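You operate a simulated robot arm through the tools that you are given. There is no shell and no other tool. Be economical: measure what you need, move in short steps, check, and stop when the job is done.

You are at the controls of a simulated robot arm. One attempt, no reset.

TASK
Take the red safety tag and put it on top of the grey cube one.

Only the result counts: the job must be done as asked and must still hold three seconds after the hand-in. Knocking over, shifting, dropping, spilling or breaking anything else fails it.

THE ROBOT
A 6-joint arm with a two-finger parallel gripper, fixed in place. Base frame: the origin is at the foot of the arm, x ahead of it, y to its left, z up; the work surface is at about z = 0. Units: mm, rad, N and s.
With the tool pointing down near the work surface it reaches from about 140 to 580 mm from the base axis. Its first joint turns from -1.152 to 1.152 rad. Payload 2.1 kg.
The tool frame sits at the grasp point between the pads (the TCP): z along the fingers, y along the line on which they close. The tips reach 30 mm beyond it. The gripper opens to 94 mm. The fingers are 28 mm wide and 10 mm thick; the gripper's body (50 by 96 mm) begins 55 mm behind the TCP.
Orientation is that of the tool frame in the base frame, as [roll, pitch, yaw] about the fixed x, y, z axes, in that order (R = Rz(yaw) Ry(pitch) Rx(roll)). With the fingers straight down and closing along the base's y, the tool's x points along the base's -x, its y along +y and its z along -z.

THE INTERFACE
- The arm moves only by the tool send_rows. Its argument "commands" is a list of rows, each a list of 3 entries, a list of its own where there are three numbers: the gripper command, from -1 (fully open) to 1 (shut), values between in proportion, then the shift along the tool's x, y, z in mm, then the turn about the tool's z in rad. In form: [[gripper, [tx, ty, tz], twist], ...]. A call has 1 to 20 rows; each row shifts and turns the commanded pose from where the row before left it, along the tool's axes as they then stand. A row lasts 0.2 s, in which the tool goes at most 50 mm and 0.15 rad; a call with a longer step from one row to the next is refused whole, and so is a gripper value outside its range. A pose out of reach is approached as far as the arm can. The call stops where the force on the tool passes 40 N (or 10 N more than at its start, if that is more) or the arm is blocked; 0.2 s more then pass. The fingers move at their own pace (about 72 mm/s each) and stop on an object; they squeeze with about 32 N. The grip force told is the motor's: it shows also when the fingers shut on nothing. Time passes only in rows, and 0.2 s behind the last, so rows that do not move let the fingers close. The reply holds the time, the measured pose of the TCP, the force on the tool along the base axes, the opening and the grip force, in the units named above and with some noise.
- Cameras (640 x 400 px; columns grow to the right, rows downward): "scene" is fixed at [46.5, -368.2, 479]; the picture's right is [0.84, -0.55, 0.00], its down [-0.34, -0.52, -0.78] and it looks along [0.43, 0.66, -0.62] (base axes); focal length 229 px, centre (320, 200). "wrist" rides on the gripper at [-37, 0, -58] in the tool frame; the picture's right is [0.00, -1.00, 0.00], its down [0.97, 0.00, -0.24] and it looks along [0.24, 0.00, 0.97] (tool axes); focal length 218 px, centre (320, 200). There is no depth. A picture from a camera that has moved, and an enlarged one, comes with that camera's place and axes in the base frame and with its lens.
- snapshot(camera): a new picture of that camera. The clock stands still meanwhile.
- enlarge(camera, box): a new picture of the part [left, top, right, bottom] of that camera's present view, enlarged. The clock stands still meanwhile.
- sign_off(): hands the job in; it is judged then, once.

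Work in short steps. Places have to be worked out from the pictures, the camera data and where the tool is seen: move nearer, look again, correct. Check each grasp and each placing, and mend what went wrong. You have 90 turns and 46 pictures in all, those below and enlarged ones among them. Open the gripper and draw the arm clear of the work before you hand the job in, unless the task says otherwise; then end with one line.

The tools are called after "Emit:" as name(argument=value, ...) on one line, values as JSON. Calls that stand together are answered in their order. send_rows: Moves the arm, as the interface text tells. Its arguments: {"type":"object","properties":{"commands":{"type":"array","items":{"type":"array"}}},"required":["commands"]} The other tools are called the same way: snapshot (camera) takes a picture; enlarge (camera, box) takes an enlarged picture of a part of a camera's view; sign_off () hands the job in.

At the start:

```text
t: 0.0
ee_pos: [256.8, 51.4, 329.2]
tool_rot: [3.141, 0.0, 3.141]
wrist_force: [0.2, 0.0, -0.6]
gripper_width: 93.9
finger_force: 0.0
```

scene: 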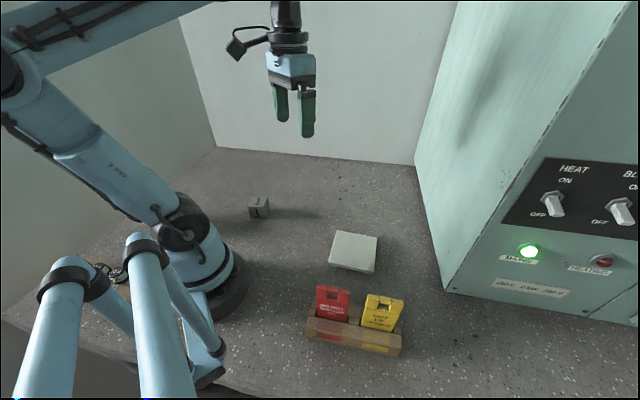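
wrist: 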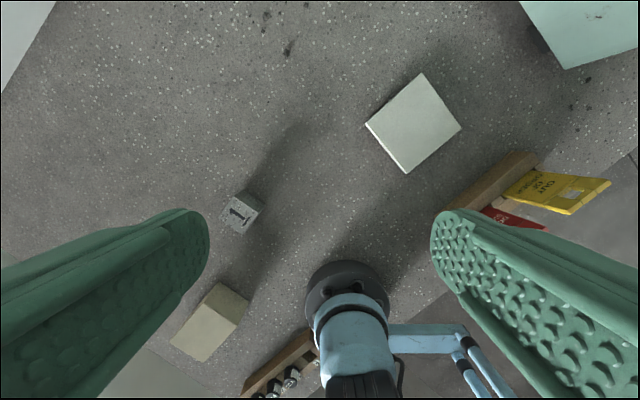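

I'll look closer at the tag rack and the cube marked 1.

Emit:
enlarge(camera="scene", box=[280, 260, 440, 360])

Emit:
enlarge(camera="scene", box=[220, 180, 316, 240])

Emit:
enlarge(camera="wrist", box=[150, 150, 390, 300])

```text
4.00 times, centred on (360, 310) of scene
camera zoom: at [46.5, -368.2, 479.0], right [0.84, -0.55, 0.0], down [-0.34, -0.52, -0.78], along [0.43, 0.66, -0.62], focal length 915 px, centre (160, -240)
```

zoom: 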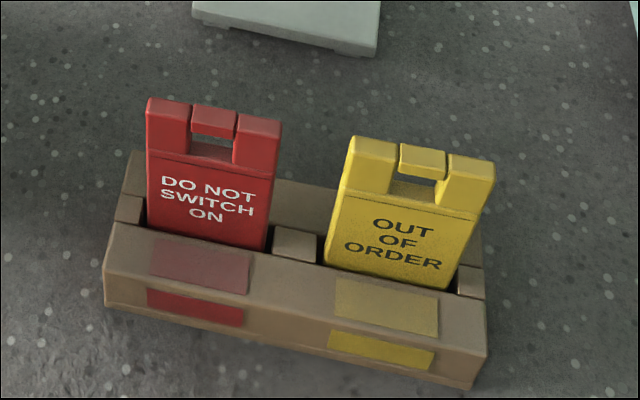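

```text
6.67 times, centred on (268, 210) of scene
camera zoom: at [46.5, -368.2, 479.0], right [0.84, -0.55, 0.0], down [-0.34, -0.52, -0.78], along [0.43, 0.66, -0.62], focal length 1525 px, centre (667, 133)
```

zoom: 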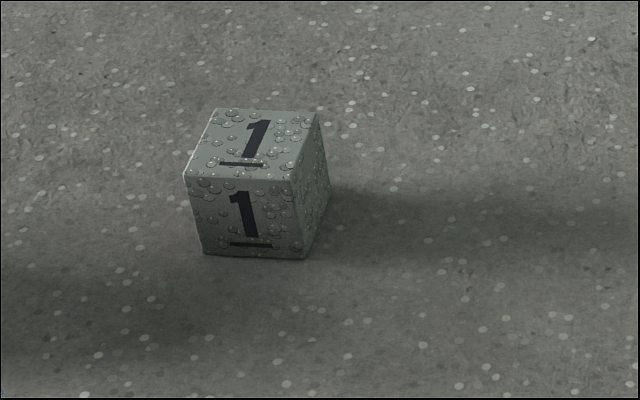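

```text
2.67 times, centred on (270, 225) of wrist
camera zoom: at [292.8, 49.8, 387.5], right [0.0, -1.0, 0.0], down [-0.97, 0.0, 0.24], along [-0.24, 0.0, -0.97], focal length 582 px, centre (453, 133)
```

zoom: 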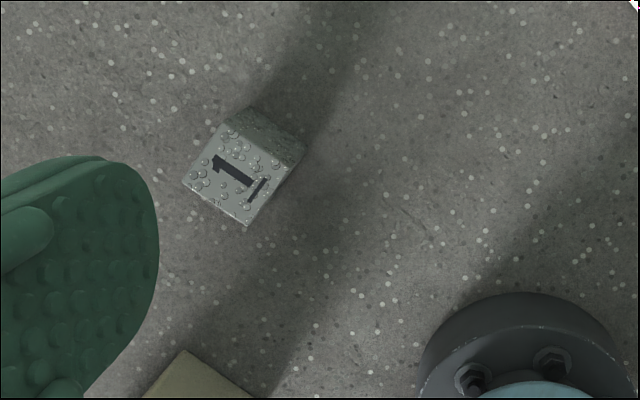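

The target is the small cube marked "1", centred near (185,191), about 48 mm a side and turned about -35°. The red tag stands in a rack turned -45°, near (195,-215). I'll move over the rack and line the tool up with it.

Emit:
send_rows(commands=[[-1, [4, -40, 10], 0], [-1, [4, -40, 10], 0], [-1, [4, -40, 10], 0], [-1, [4, -40, 10], 0], [-1, [4, -40, 10], 0], [-1, [4, -40, 10], 0], [-1, [0, 0, 0], 0.131], [-1, [0, 0, 0], 0.131], [-1, [0, 0, 0], 0.131], [-1, [0, 0, 0], 0.131], [-1, [0, 0, 0], 0.131], [-1, [0, 0, 0], 0.131], [-1, [0, 0, 0], 0]])

Emit:
snapshot(camera="wrist")

Emit:
snapshot(camera="scene")

```text
t: 2.8
ee_pos: [232.7, -189.1, 268.4]
tool_rot: [-3.14, 0.001, 2.352]
wrist_force: [0.3, 0.6, 0.1]
gripper_width: 94.0
finger_force: 0.0
```

```text
40 pictures are left
camera wrist: at [257.7, -216.1, 327.2], right [-0.71, -0.71, 0.0], down [-0.69, 0.69, 0.24], along [-0.17, 0.17, -0.97], focal length 218 px, centre (320, 200)
```

wrist: 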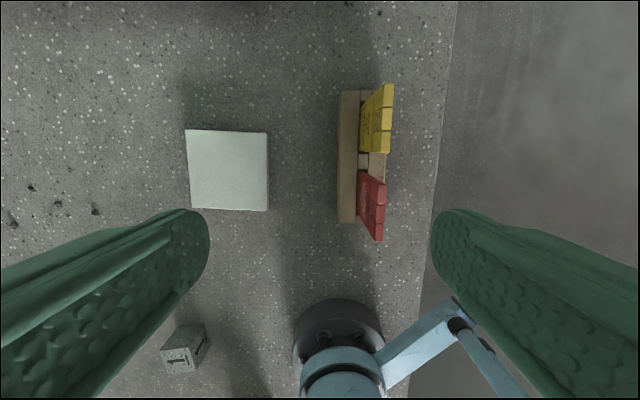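

```text
39 pictures are left
```

scene: 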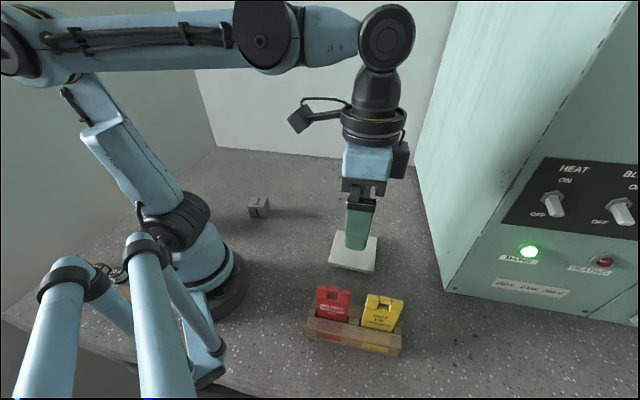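

The rack lines up with the tool. I'll enlarge the red tag.

Emit:
enlarge(camera="wrist", box=[310, 80, 438, 260])

```text
2.22 times, centred on (374, 170) of wrist
camera zoom: at [257.7, -216.1, 327.2], right [-0.71, -0.71, 0.0], down [-0.69, 0.69, 0.24], along [-0.17, 0.17, -0.97], focal length 485 px, centre (200, 267)
```

zoom: 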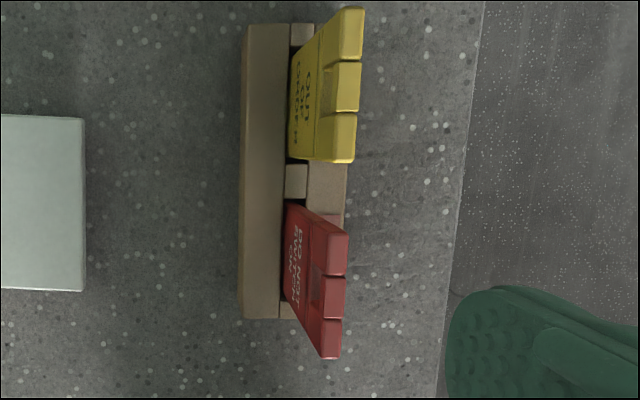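

I put the tag top at about z 140, 50 mm wide and roughly 7 mm thick. I'll centre over it and look again.

Emit:
send_rows(commands=[[-1, [8, -27, 10], 0], [-1, [8, -27, 15], 0], [-1, [7, 0, 15], 0], [-1, [0, 0, 0], 0]])

Emit:
snapshot(camera="wrist")

Emit:
enlarge(camera="scene", box=[260, 200, 420, 360])

```text
t: 3.8
ee_pos: [177.1, -211.3, 228.7]
tool_rot: [-3.141, 0.001, 2.356]
wrist_force: [0.6, 0.5, 0.2]
gripper_width: 93.8
finger_force: 0.0
```

```text
37 pictures are left
camera wrist: at [203.2, -238.3, 286.7], right [-0.71, -0.71, 0.0], down [-0.69, 0.69, 0.24], along [-0.17, 0.17, -0.97], focal length 218 px, centre (320, 200)
```

wrist: 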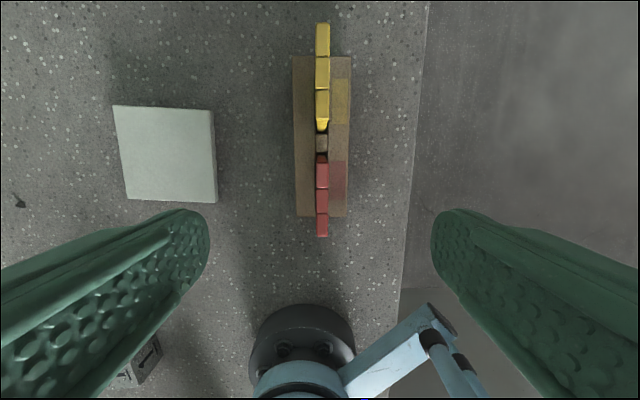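

```text
2.50 times, centred on (340, 280) of scene
camera zoom: at [46.5, -368.2, 479.0], right [0.84, -0.55, 0.0], down [-0.34, -0.52, -0.78], along [0.43, 0.66, -0.62], focal length 572 px, centre (270, 0)
```

zoom: 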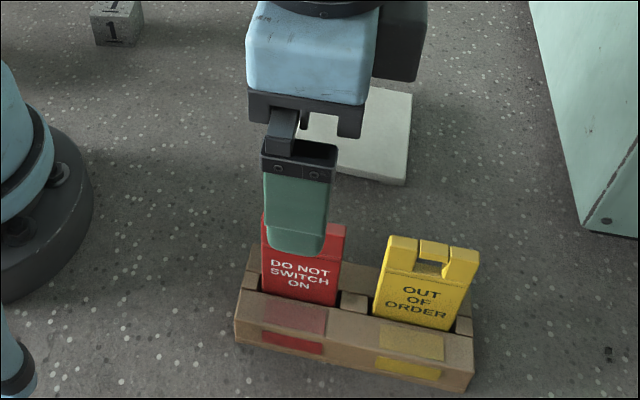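

The tag stands vertically at a≈274 mm along the rack direction, with its top at z≈140 and about 7.5 mm thick. I'll descend straddling it to z≈105 and close.

Emit:
send_rows(commands=[[-1, [0, -1.5, 20], 0], [-1, [0, 0, 25], 0], [-1, [0, 0, 25], 0], [-1, [0, 0, 25], 0], [-1, [0, 0, 20], 0], [-1, [0, 0, 9], 0], [-1, [0, 0, 0], 0]])

Emit:
snapshot(camera="wrist")

Emit:
enlarge(camera="scene", box=[260, 220, 420, 360])

```text
t: 5.4
ee_pos: [176.7, -212.2, 103.7]
tool_rot: [3.141, -0.001, 2.358]
wrist_force: [-0.4, -0.3, -0.7]
gripper_width: 94.1
finger_force: 0.0
```

```text
35 pictures are left
camera wrist: at [202.3, -239.6, 163.2], right [-0.71, -0.71, 0.0], down [-0.69, 0.69, 0.24], along [-0.17, 0.17, -0.97], focal length 218 px, centre (320, 200)
```

wrist: 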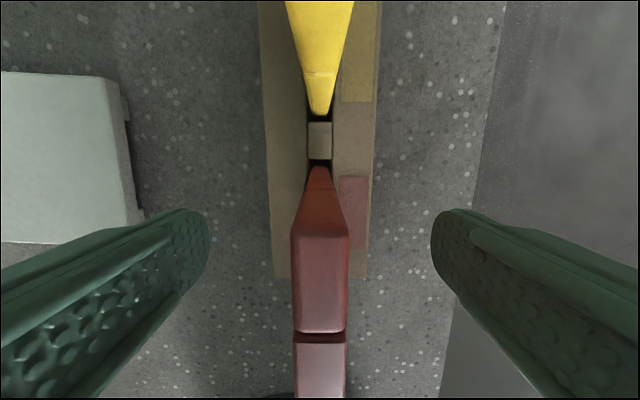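

```text
2.86 times, centred on (340, 290) of scene
camera zoom: at [46.5, -368.2, 479.0], right [0.84, -0.55, 0.0], down [-0.34, -0.52, -0.78], along [0.43, 0.66, -0.62], focal length 653 px, centre (263, -57)
```

zoom: 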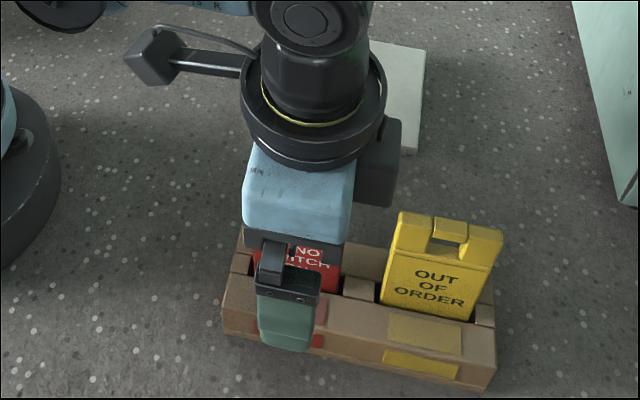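

The tag is centred between the fingers at column 320. Closing.

Emit:
send_rows(commands=[[0.5, [0, 0, 0], 0], [0.8, [0, 0, 0], 0], [1, [0, 0, 0], 0], [1, [0, 0, 0], 0], [1, [0, 0, 0], 0]])

```text
t: 6.6
ee_pos: [178.0, -211.4, 105.7]
tool_rot: [3.141, -0.001, 2.356]
wrist_force: [-0.4, 0.4, -0.6]
gripper_width: 12.9
finger_force: 31.7
```

It's gripped, and the tag is about 13 mm thick. Lifting straight up slowly.

Emit:
send_rows(commands=[[1, [0, 0, -10], 0], [1, [0, 0, -15], 0], [1, [0, 0, -20], 0], [1, [0, 0, -30], 0], [1, [0, 0, -30], 0], [1, [0, 0, -30], 0], [1, [0, 0, 0], 0]])

Emit:
enlarge(camera="scene", box=[240, 160, 440, 360])

Emit:
snapshot(camera="wrist")

```text
t: 8.2
ee_pos: [177.6, -211.8, 240.2]
tool_rot: [-3.14, 0.0, 2.357]
wrist_force: [0.0, 0.4, -0.8]
gripper_width: 12.7
finger_force: 31.8
```

```text
2.00 times, centred on (340, 260) of scene
camera zoom: at [46.5, -368.2, 479.0], right [0.84, -0.55, 0.0], down [-0.34, -0.52, -0.78], along [0.43, 0.66, -0.62], focal length 457 px, centre (280, 80)
```

zoom: 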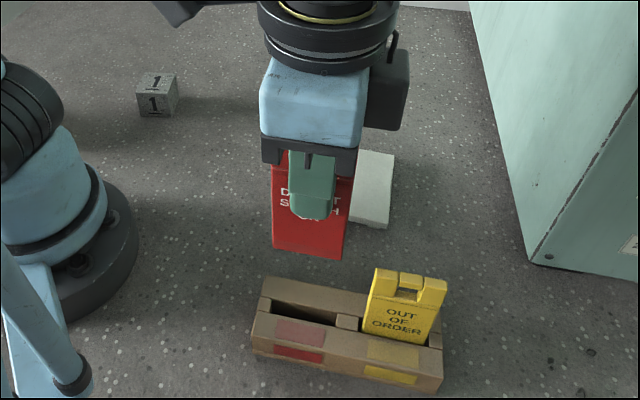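

```text
32 pictures are left
camera wrist: at [202.7, -238.5, 298.9], right [-0.71, -0.71, 0.0], down [-0.69, 0.69, 0.24], along [-0.17, 0.17, -0.97], focal length 218 px, centre (320, 200)
```

wrist: 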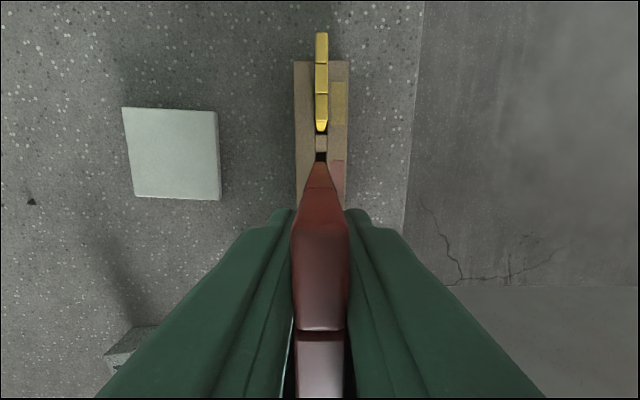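

The tag is held squarely with its bottom about 85 mm below the TCP, and the rack and yellow tag haven't moved. I'll carry it in an arc in front of the base and rotate partway.

Emit:
send_rows(commands=[[1, [6, 19, -4], 0], [1, [11.8, 38.2, -4], 0], [1, [11.8, 38.2, -4], 0], [1, [11.8, 38.2, -4], 0], [1, [11.8, 38.2, -4], 0], [1, [11.8, 38.2, 0], 0], [1, [5.8, 19, 0], 0], [1, [0, 0, 0], -0.1247], [1, [0, 0, 0], -0.1247], [1, [0, 0, 0], -0.1247], [1, [0, 0, 0], -0.1247], [1, [0, 0, 0], -0.1247], [1, [0, 0, 0], -0.1247], [1, [0, 0, 0], -0.1247], [1, [0, 0, 0], 0]])

Emit:
snapshot(camera="scene")

Emit:
snapshot(camera="wrist")

```text
t: 11.4
ee_pos: [289.7, 0.9, 259.7]
tool_rot: [-3.141, 0.0, -3.053]
wrist_force: [0.8, -0.3, -1.1]
gripper_width: 12.9
finger_force: 31.7
```

```text
31 pictures are left
```

scene: 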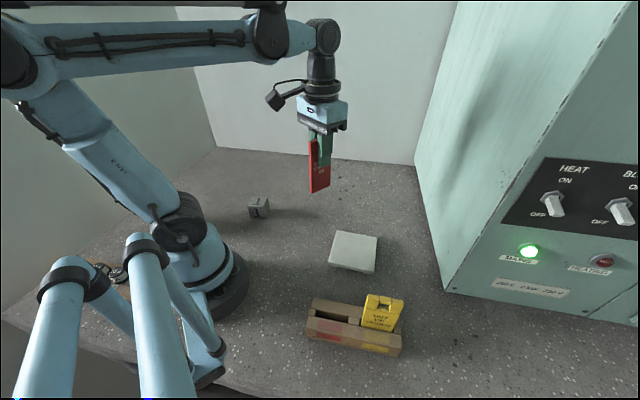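

```text
30 pictures are left
camera wrist: at [325.6, 2.2, 318.4], right [0.09, -1.0, 0.0], down [-0.97, -0.09, 0.24], along [-0.24, -0.02, -0.97], focal length 218 px, centre (320, 200)
```

wrist: 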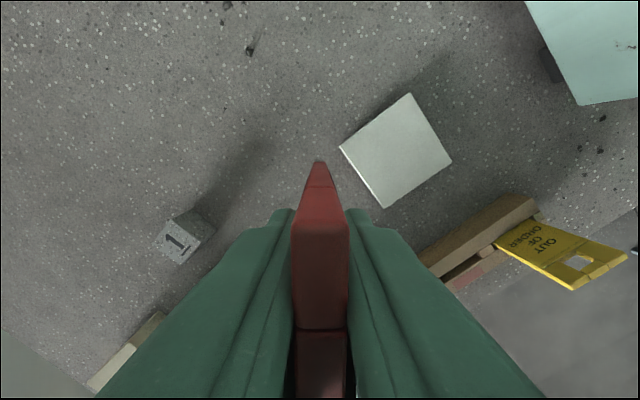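

Holding steady. I'll carry on toward the cube, turn the tool to match its faces, and stop just outside it to take a look.

Emit:
send_rows(commands=[[1, [5, 17, 0], 0], [1, [10, 34, 0], 0], [1, [10, 34, 0], 0], [1, [10, 34, 0], 0], [1, [10, 34, 0], 0], [1, [5, 17, 0], 0], [1, [0, 0, 0], -0.1247], [1, [0, 0, 0], -0.1247], [1, [0, 0, 0], -0.1247], [1, [0, 0, 0], -0.1247], [1, [0, 0, 0], -0.1247], [1, [0, 0, 0], -0.1247], [1, [0, 0, 0], -0.1247], [1, [0, 0, 0], 0]])

Emit:
snapshot(camera="wrist")

Emit:
enlarge(camera="scene", box=[200, 80, 360, 240])

```text
t: 14.4
ee_pos: [224.4, 165.2, 259.4]
tool_rot: [3.14, -0.001, -2.179]
wrist_force: [-0.2, -0.6, -1.4]
gripper_width: 12.8
finger_force: 31.5
```

```text
29 pictures are left
camera wrist: at [245.3, 193.9, 318.1], right [0.82, -0.57, 0.0], down [-0.56, -0.8, 0.24], along [-0.14, -0.2, -0.97], focal length 218 px, centre (320, 200)
```

wrist: 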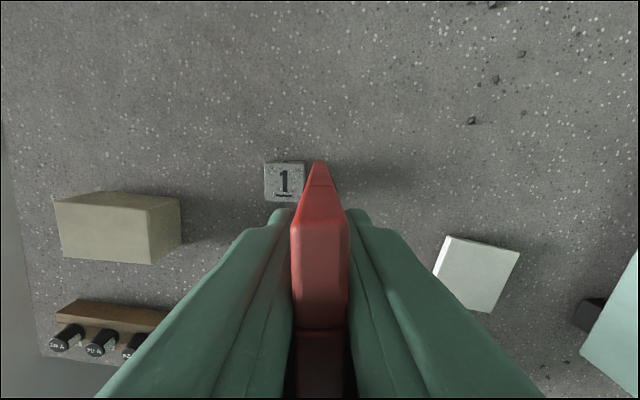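

```text
2.50 times, centred on (280, 160) of scene
camera zoom: at [46.5, -368.2, 479.0], right [0.84, -0.55, 0.0], down [-0.34, -0.52, -0.78], along [0.43, 0.66, -0.62], focal length 572 px, centre (420, 300)
```

zoom: 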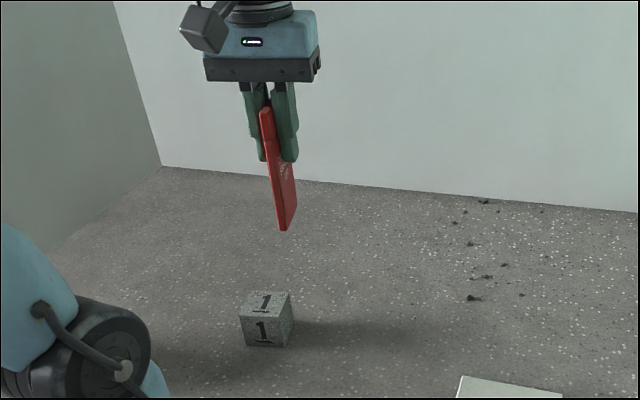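

The cube lines up well with the tool. I'll enlarge it for an accurate position.

Emit:
enlarge(camera="wrist", box=[240, 140, 336, 220])

```text
5.00 times, centred on (288, 180) of wrist
camera zoom: at [245.3, 193.9, 318.1], right [0.82, -0.57, 0.0], down [-0.56, -0.8, 0.24], along [-0.14, -0.2, -0.97], focal length 1091 px, centre (480, 300)
```

zoom: 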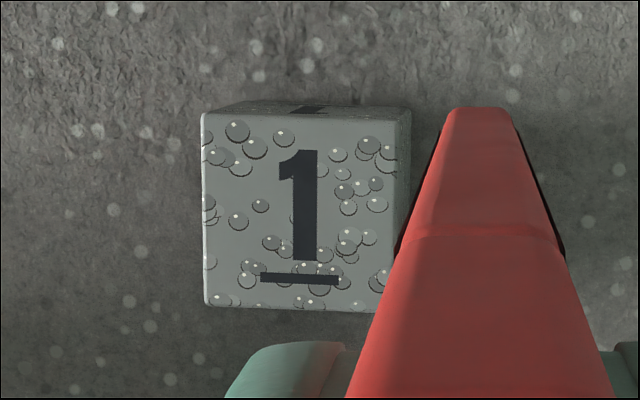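

The wrist view gives the cube top centre at about (184,184), 48 mm a side, and aligned. I'll shift over it and descend partway.

Emit:
send_rows(commands=[[1, [2, 14.5, 0], 0], [1, [2.5, 15, 0], 0], [1, [2.5, 15, 0], 0], [1, [0, 0, 0], 0], [1, [0, 0, 20], 0], [1, [0, 0, 25], 0], [1, [0, 0, 25], 0], [1, [0, 0, 15], 0], [1, [0, 0, 0], 0]])

Emit:
enlarge(camera="wrist", box=[220, 100, 420, 240])

Emit:
enlarge(camera="scene", box=[210, 140, 306, 236])

```text
t: 16.4
ee_pos: [186.1, 184.4, 174.6]
tool_rot: [-3.141, -0.002, -2.183]
wrist_force: [0.1, 0.5, -0.5]
gripper_width: 13.0
finger_force: 32.2
```

```text
2.86 times, centred on (320, 170) of wrist
camera zoom: at [205.9, 213.8, 233.4], right [0.82, -0.57, 0.0], down [-0.56, -0.79, 0.24], along [-0.14, -0.2, -0.97], focal length 624 px, centre (320, 286)
```

zoom: 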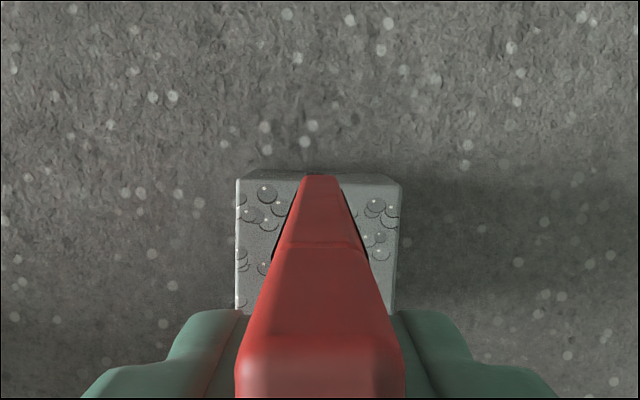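

```text
4.17 times, centred on (258, 188) of scene
camera zoom: at [46.5, -368.2, 479.0], right [0.84, -0.55, 0.0], down [-0.34, -0.52, -0.78], along [0.43, 0.66, -0.62], focal length 953 px, centre (578, 250)
```

zoom: 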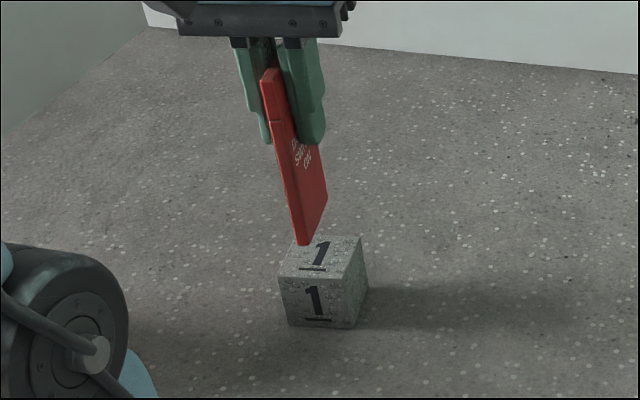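

Tag and cube are aligned within 1-2 mm in the tool frame. I expect contact at about TCP z 133, so I'll go to z≈140 and look.

Emit:
send_rows(commands=[[1, [0, 0, 15], 0], [1, [0, 0, 12], 0], [1, [0, 0, 6], 0], [1, [0, 0, 2], 0], [1, [0, 0, 0], 0]])

Emit:
enlarge(camera="scene", box=[228, 170, 288, 220])

```text
t: 17.6
ee_pos: [183.5, 184.4, 140.6]
tool_rot: [3.141, 0.002, -2.183]
wrist_force: [0.4, 0.5, 29.8]
gripper_width: 12.8
finger_force: 31.7
```

```text
8.00 times, centred on (258, 195) of scene
camera zoom: at [46.5, -368.3, 479.0], right [0.84, -0.55, 0.0], down [-0.34, -0.52, -0.78], along [0.43, 0.66, -0.62], focal length 1830 px, centre (816, 240)
```

zoom: 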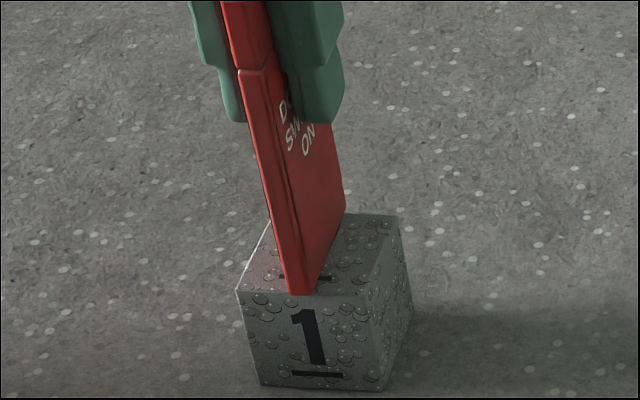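

Contact at 30 N, and the tag is resting centrally on the cube. I'll back off in small steps to unload before releasing.

Emit:
send_rows(commands=[[1, [0, 0, -0.5], 0], [1, [0, 0, 0], 0]])

```text
t: 18.2
ee_pos: [185.1, 184.7, 139.5]
tool_rot: [-3.141, 0.002, -2.182]
wrist_force: [1.1, -0.9, 29.0]
gripper_width: 12.7
finger_force: 32.1
```

Emit:
send_rows(commands=[[1, [0, 0, -1.0], 0], [1, [0, 0, 0], 0]])

```text
t: 18.8
ee_pos: [183.6, 185.1, 140.2]
tool_rot: [-3.141, 0.0, -2.183]
wrist_force: [0.8, 0.2, -0.3]
gripper_width: 12.7
finger_force: 31.8
```

Unloaded. I'll ease 0.4 mm back down for a light touch.

Emit:
send_rows(commands=[[1, [0, 0, 0.4], 0], [1, [0, 0, 0], 0]])

```text
t: 19.4
ee_pos: [184.2, 186.1, 141.4]
tool_rot: [3.141, 0.0, -2.183]
wrist_force: [0.1, 0.5, -0.9]
gripper_width: 12.5
finger_force: 31.5
```

Emit:
send_rows(commands=[[1, [0, 0, 0.3], 0], [1, [0, 0, 0], 0]])

```text
t: 20.0
ee_pos: [184.1, 183.6, 141.6]
tool_rot: [3.141, 0.0, -2.181]
wrist_force: [1.1, -0.2, -0.6]
gripper_width: 12.8
finger_force: 31.8
```

The gap is at most 0.3 mm. I'll open in small increments to about 17 mm so the fingers still cage the tag.

Emit:
send_rows(commands=[[0.76, [0, 0, 0], 0], [0.73, [0, 0, 0], 0], [0.715, [0, 0, 0], 0], [0.7, [0, 0, 0], 0], [0.685, [0, 0, 0], 0], [0.67, [0, 0, 0], 0], [0.65, [0, 0, 0], 0], [0.64, [0, 0, 0], 0], [0.64, [0, 0, 0], 0], [0.64, [0, 0, 0], 0]])

Emit:
enlarge(camera="scene", box=[228, 150, 288, 220])

Emit:
enlarge(camera="wrist", box=[220, 100, 420, 400])

```text
t: 22.2
ee_pos: [184.0, 185.1, 142.0]
tool_rot: [-3.141, 0.001, -2.184]
wrist_force: [0.5, -0.3, -0.4]
gripper_width: 17.0
finger_force: 0.0
```

```text
5.71 times, centred on (258, 185) of scene
camera zoom: at [46.5, -368.2, 479.0], right [0.84, -0.55, 0.0], down [-0.34, -0.52, -0.78], along [0.43, 0.66, -0.62], focal length 1307 px, centre (674, 286)
```

zoom: 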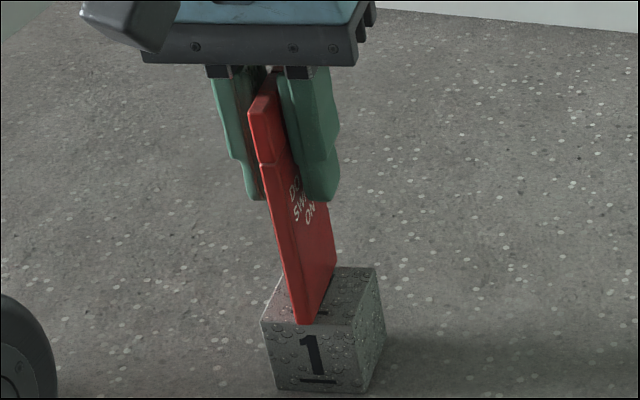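

```text
1.33 times, centred on (320, 250) of wrist
camera zoom: at [204.4, 214.4, 199.2], right [0.82, -0.57, 0.0], down [-0.56, -0.79, 0.24], along [-0.14, -0.2, -0.97], focal length 291 px, centre (320, 133)
```

zoom: 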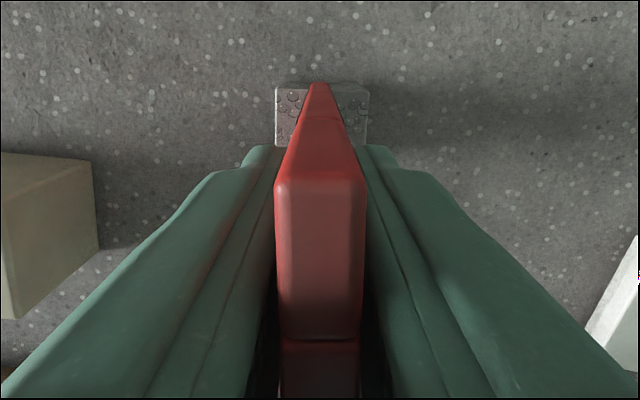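

It stands upright with a gap on both sides. I'll open a bit more, hold, and check.

Emit:
send_rows(commands=[[0.62, [0, 0, 0], 0], [0.6, [0, 0, 0], 0], [0.57, [0, 0, 0], 0], [0.54, [0, 0, 0], 0], [0.5, [0, 0, 0], 0], [0.5, [0, 0, 0], 0], [0.5, [0, 0, 0], 0], [0.5, [0, 0, 0], 0], [0.5, [0, 0, 0], 0]])

Emit:
enlarge(camera="wrist", box=[220, 100, 420, 400])

```text
t: 24.2
ee_pos: [184.0, 185.2, 140.4]
tool_rot: [3.14, 0.0, -2.183]
wrist_force: [0.0, -0.1, -0.2]
gripper_width: 23.4
finger_force: 0.0
```

```text
1.33 times, centred on (320, 250) of wrist
camera zoom: at [204.4, 214.3, 199.2], right [0.82, -0.57, 0.0], down [-0.56, -0.79, 0.24], along [-0.14, -0.2, -0.97], focal length 291 px, centre (320, 133)
```

zoom: 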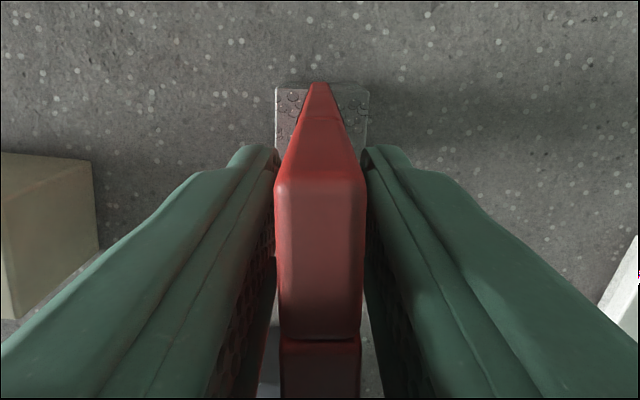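

The tag hasn't moved as the fingers came away, so it's standing on its own. I'll open fully and rise straight up.

Emit:
send_rows(commands=[[0.3, [0, 0, 0], 0], [0, [0, 0, 0], 0], [-0.5, [0, 0, 0], 0], [-1, [0, 0, 0], 0], [-1, [0, 0, 0], 0], [-1, [0, 0, -10], 0], [-1, [0, 0, -20], 0], [-1, [0, 0, -30], 0], [-1, [0, 0, -30], 0], [-1, [0, 0, -30], 0], [-1, [0, 0, -20], 0], [-1, [0, 0, 0], 0]])

Emit:
snapshot(camera="scene")

Emit:
enlarge(camera="scene", box=[218, 140, 298, 220])

```text
t: 26.8
ee_pos: [183.4, 185.8, 282.3]
tool_rot: [-3.141, 0.002, -2.181]
wrist_force: [-0.4, -0.3, -0.5]
gripper_width: 93.9
finger_force: 0.0
```

```text
20 pictures are left
```

scene: 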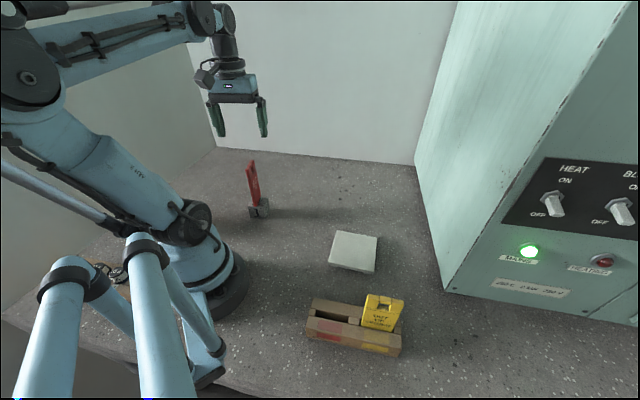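

```text
5.00 times, centred on (258, 180) of scene
camera zoom: at [46.5, -368.2, 479.0], right [0.84, -0.55, 0.0], down [-0.34, -0.52, -0.78], along [0.43, 0.66, -0.62], focal length 1144 px, centre (630, 300)
```

zoom: 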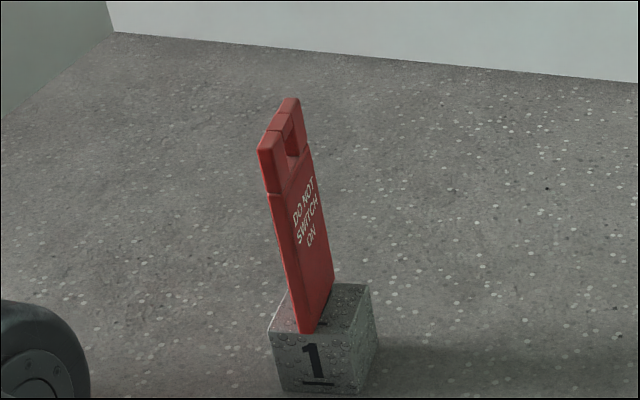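

The tag stands on the cube with the arm clear. I'll wait a few seconds and confirm it holds.

Emit:
send_rows(commands=[[-1, [0, 0, 0], 0], [-1, [0, 0, 0], 0], [-1, [0, 0, 0], 0], [-1, [0, 0, 0], 0], [-1, [0, 0, 0], 0], [-1, [0, 0, 0], 0], [-1, [0, 0, 0], 0], [-1, [0, 0, 0], 0], [-1, [0, 0, 0], 0], [-1, [0, 0, 0], 0], [-1, [0, 0, 0], 0], [-1, [0, 0, 0], 0], [-1, [0, 0, 0], 0], [-1, [0, 0, 0], 0], [-1, [0, 0, 0], 0]])

Emit:
enlarge(camera="scene", box=[218, 140, 298, 220])

```text
t: 30.0
ee_pos: [184.2, 185.3, 280.7]
tool_rot: [-3.14, 0.0, -2.184]
wrist_force: [-0.2, 0.7, -0.2]
gripper_width: 93.9
finger_force: 0.1
```

```text
5.00 times, centred on (258, 180) of scene
camera zoom: at [46.5, -368.2, 479.0], right [0.84, -0.55, 0.0], down [-0.34, -0.52, -0.78], along [0.43, 0.66, -0.62], focal length 1144 px, centre (630, 300)
```

zoom: 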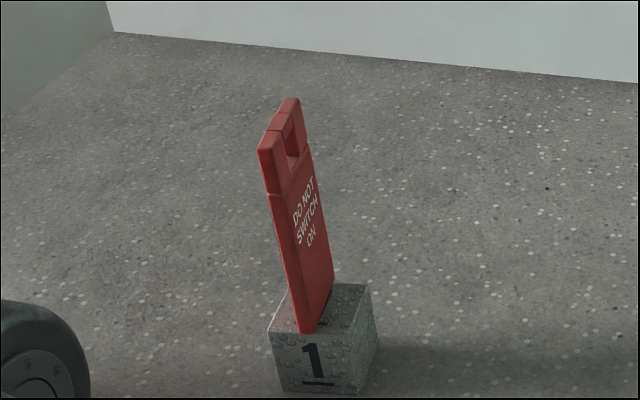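

The picture hasn't changed after three seconds, so the tag is stable. Handing in.

Emit:
sign_off()

```text
The job is handed in.
```

The red safety tag is standing upright on top of the grey cube marked 1; it held for three seconds before hand-in, with the gripper open and the arm clear.
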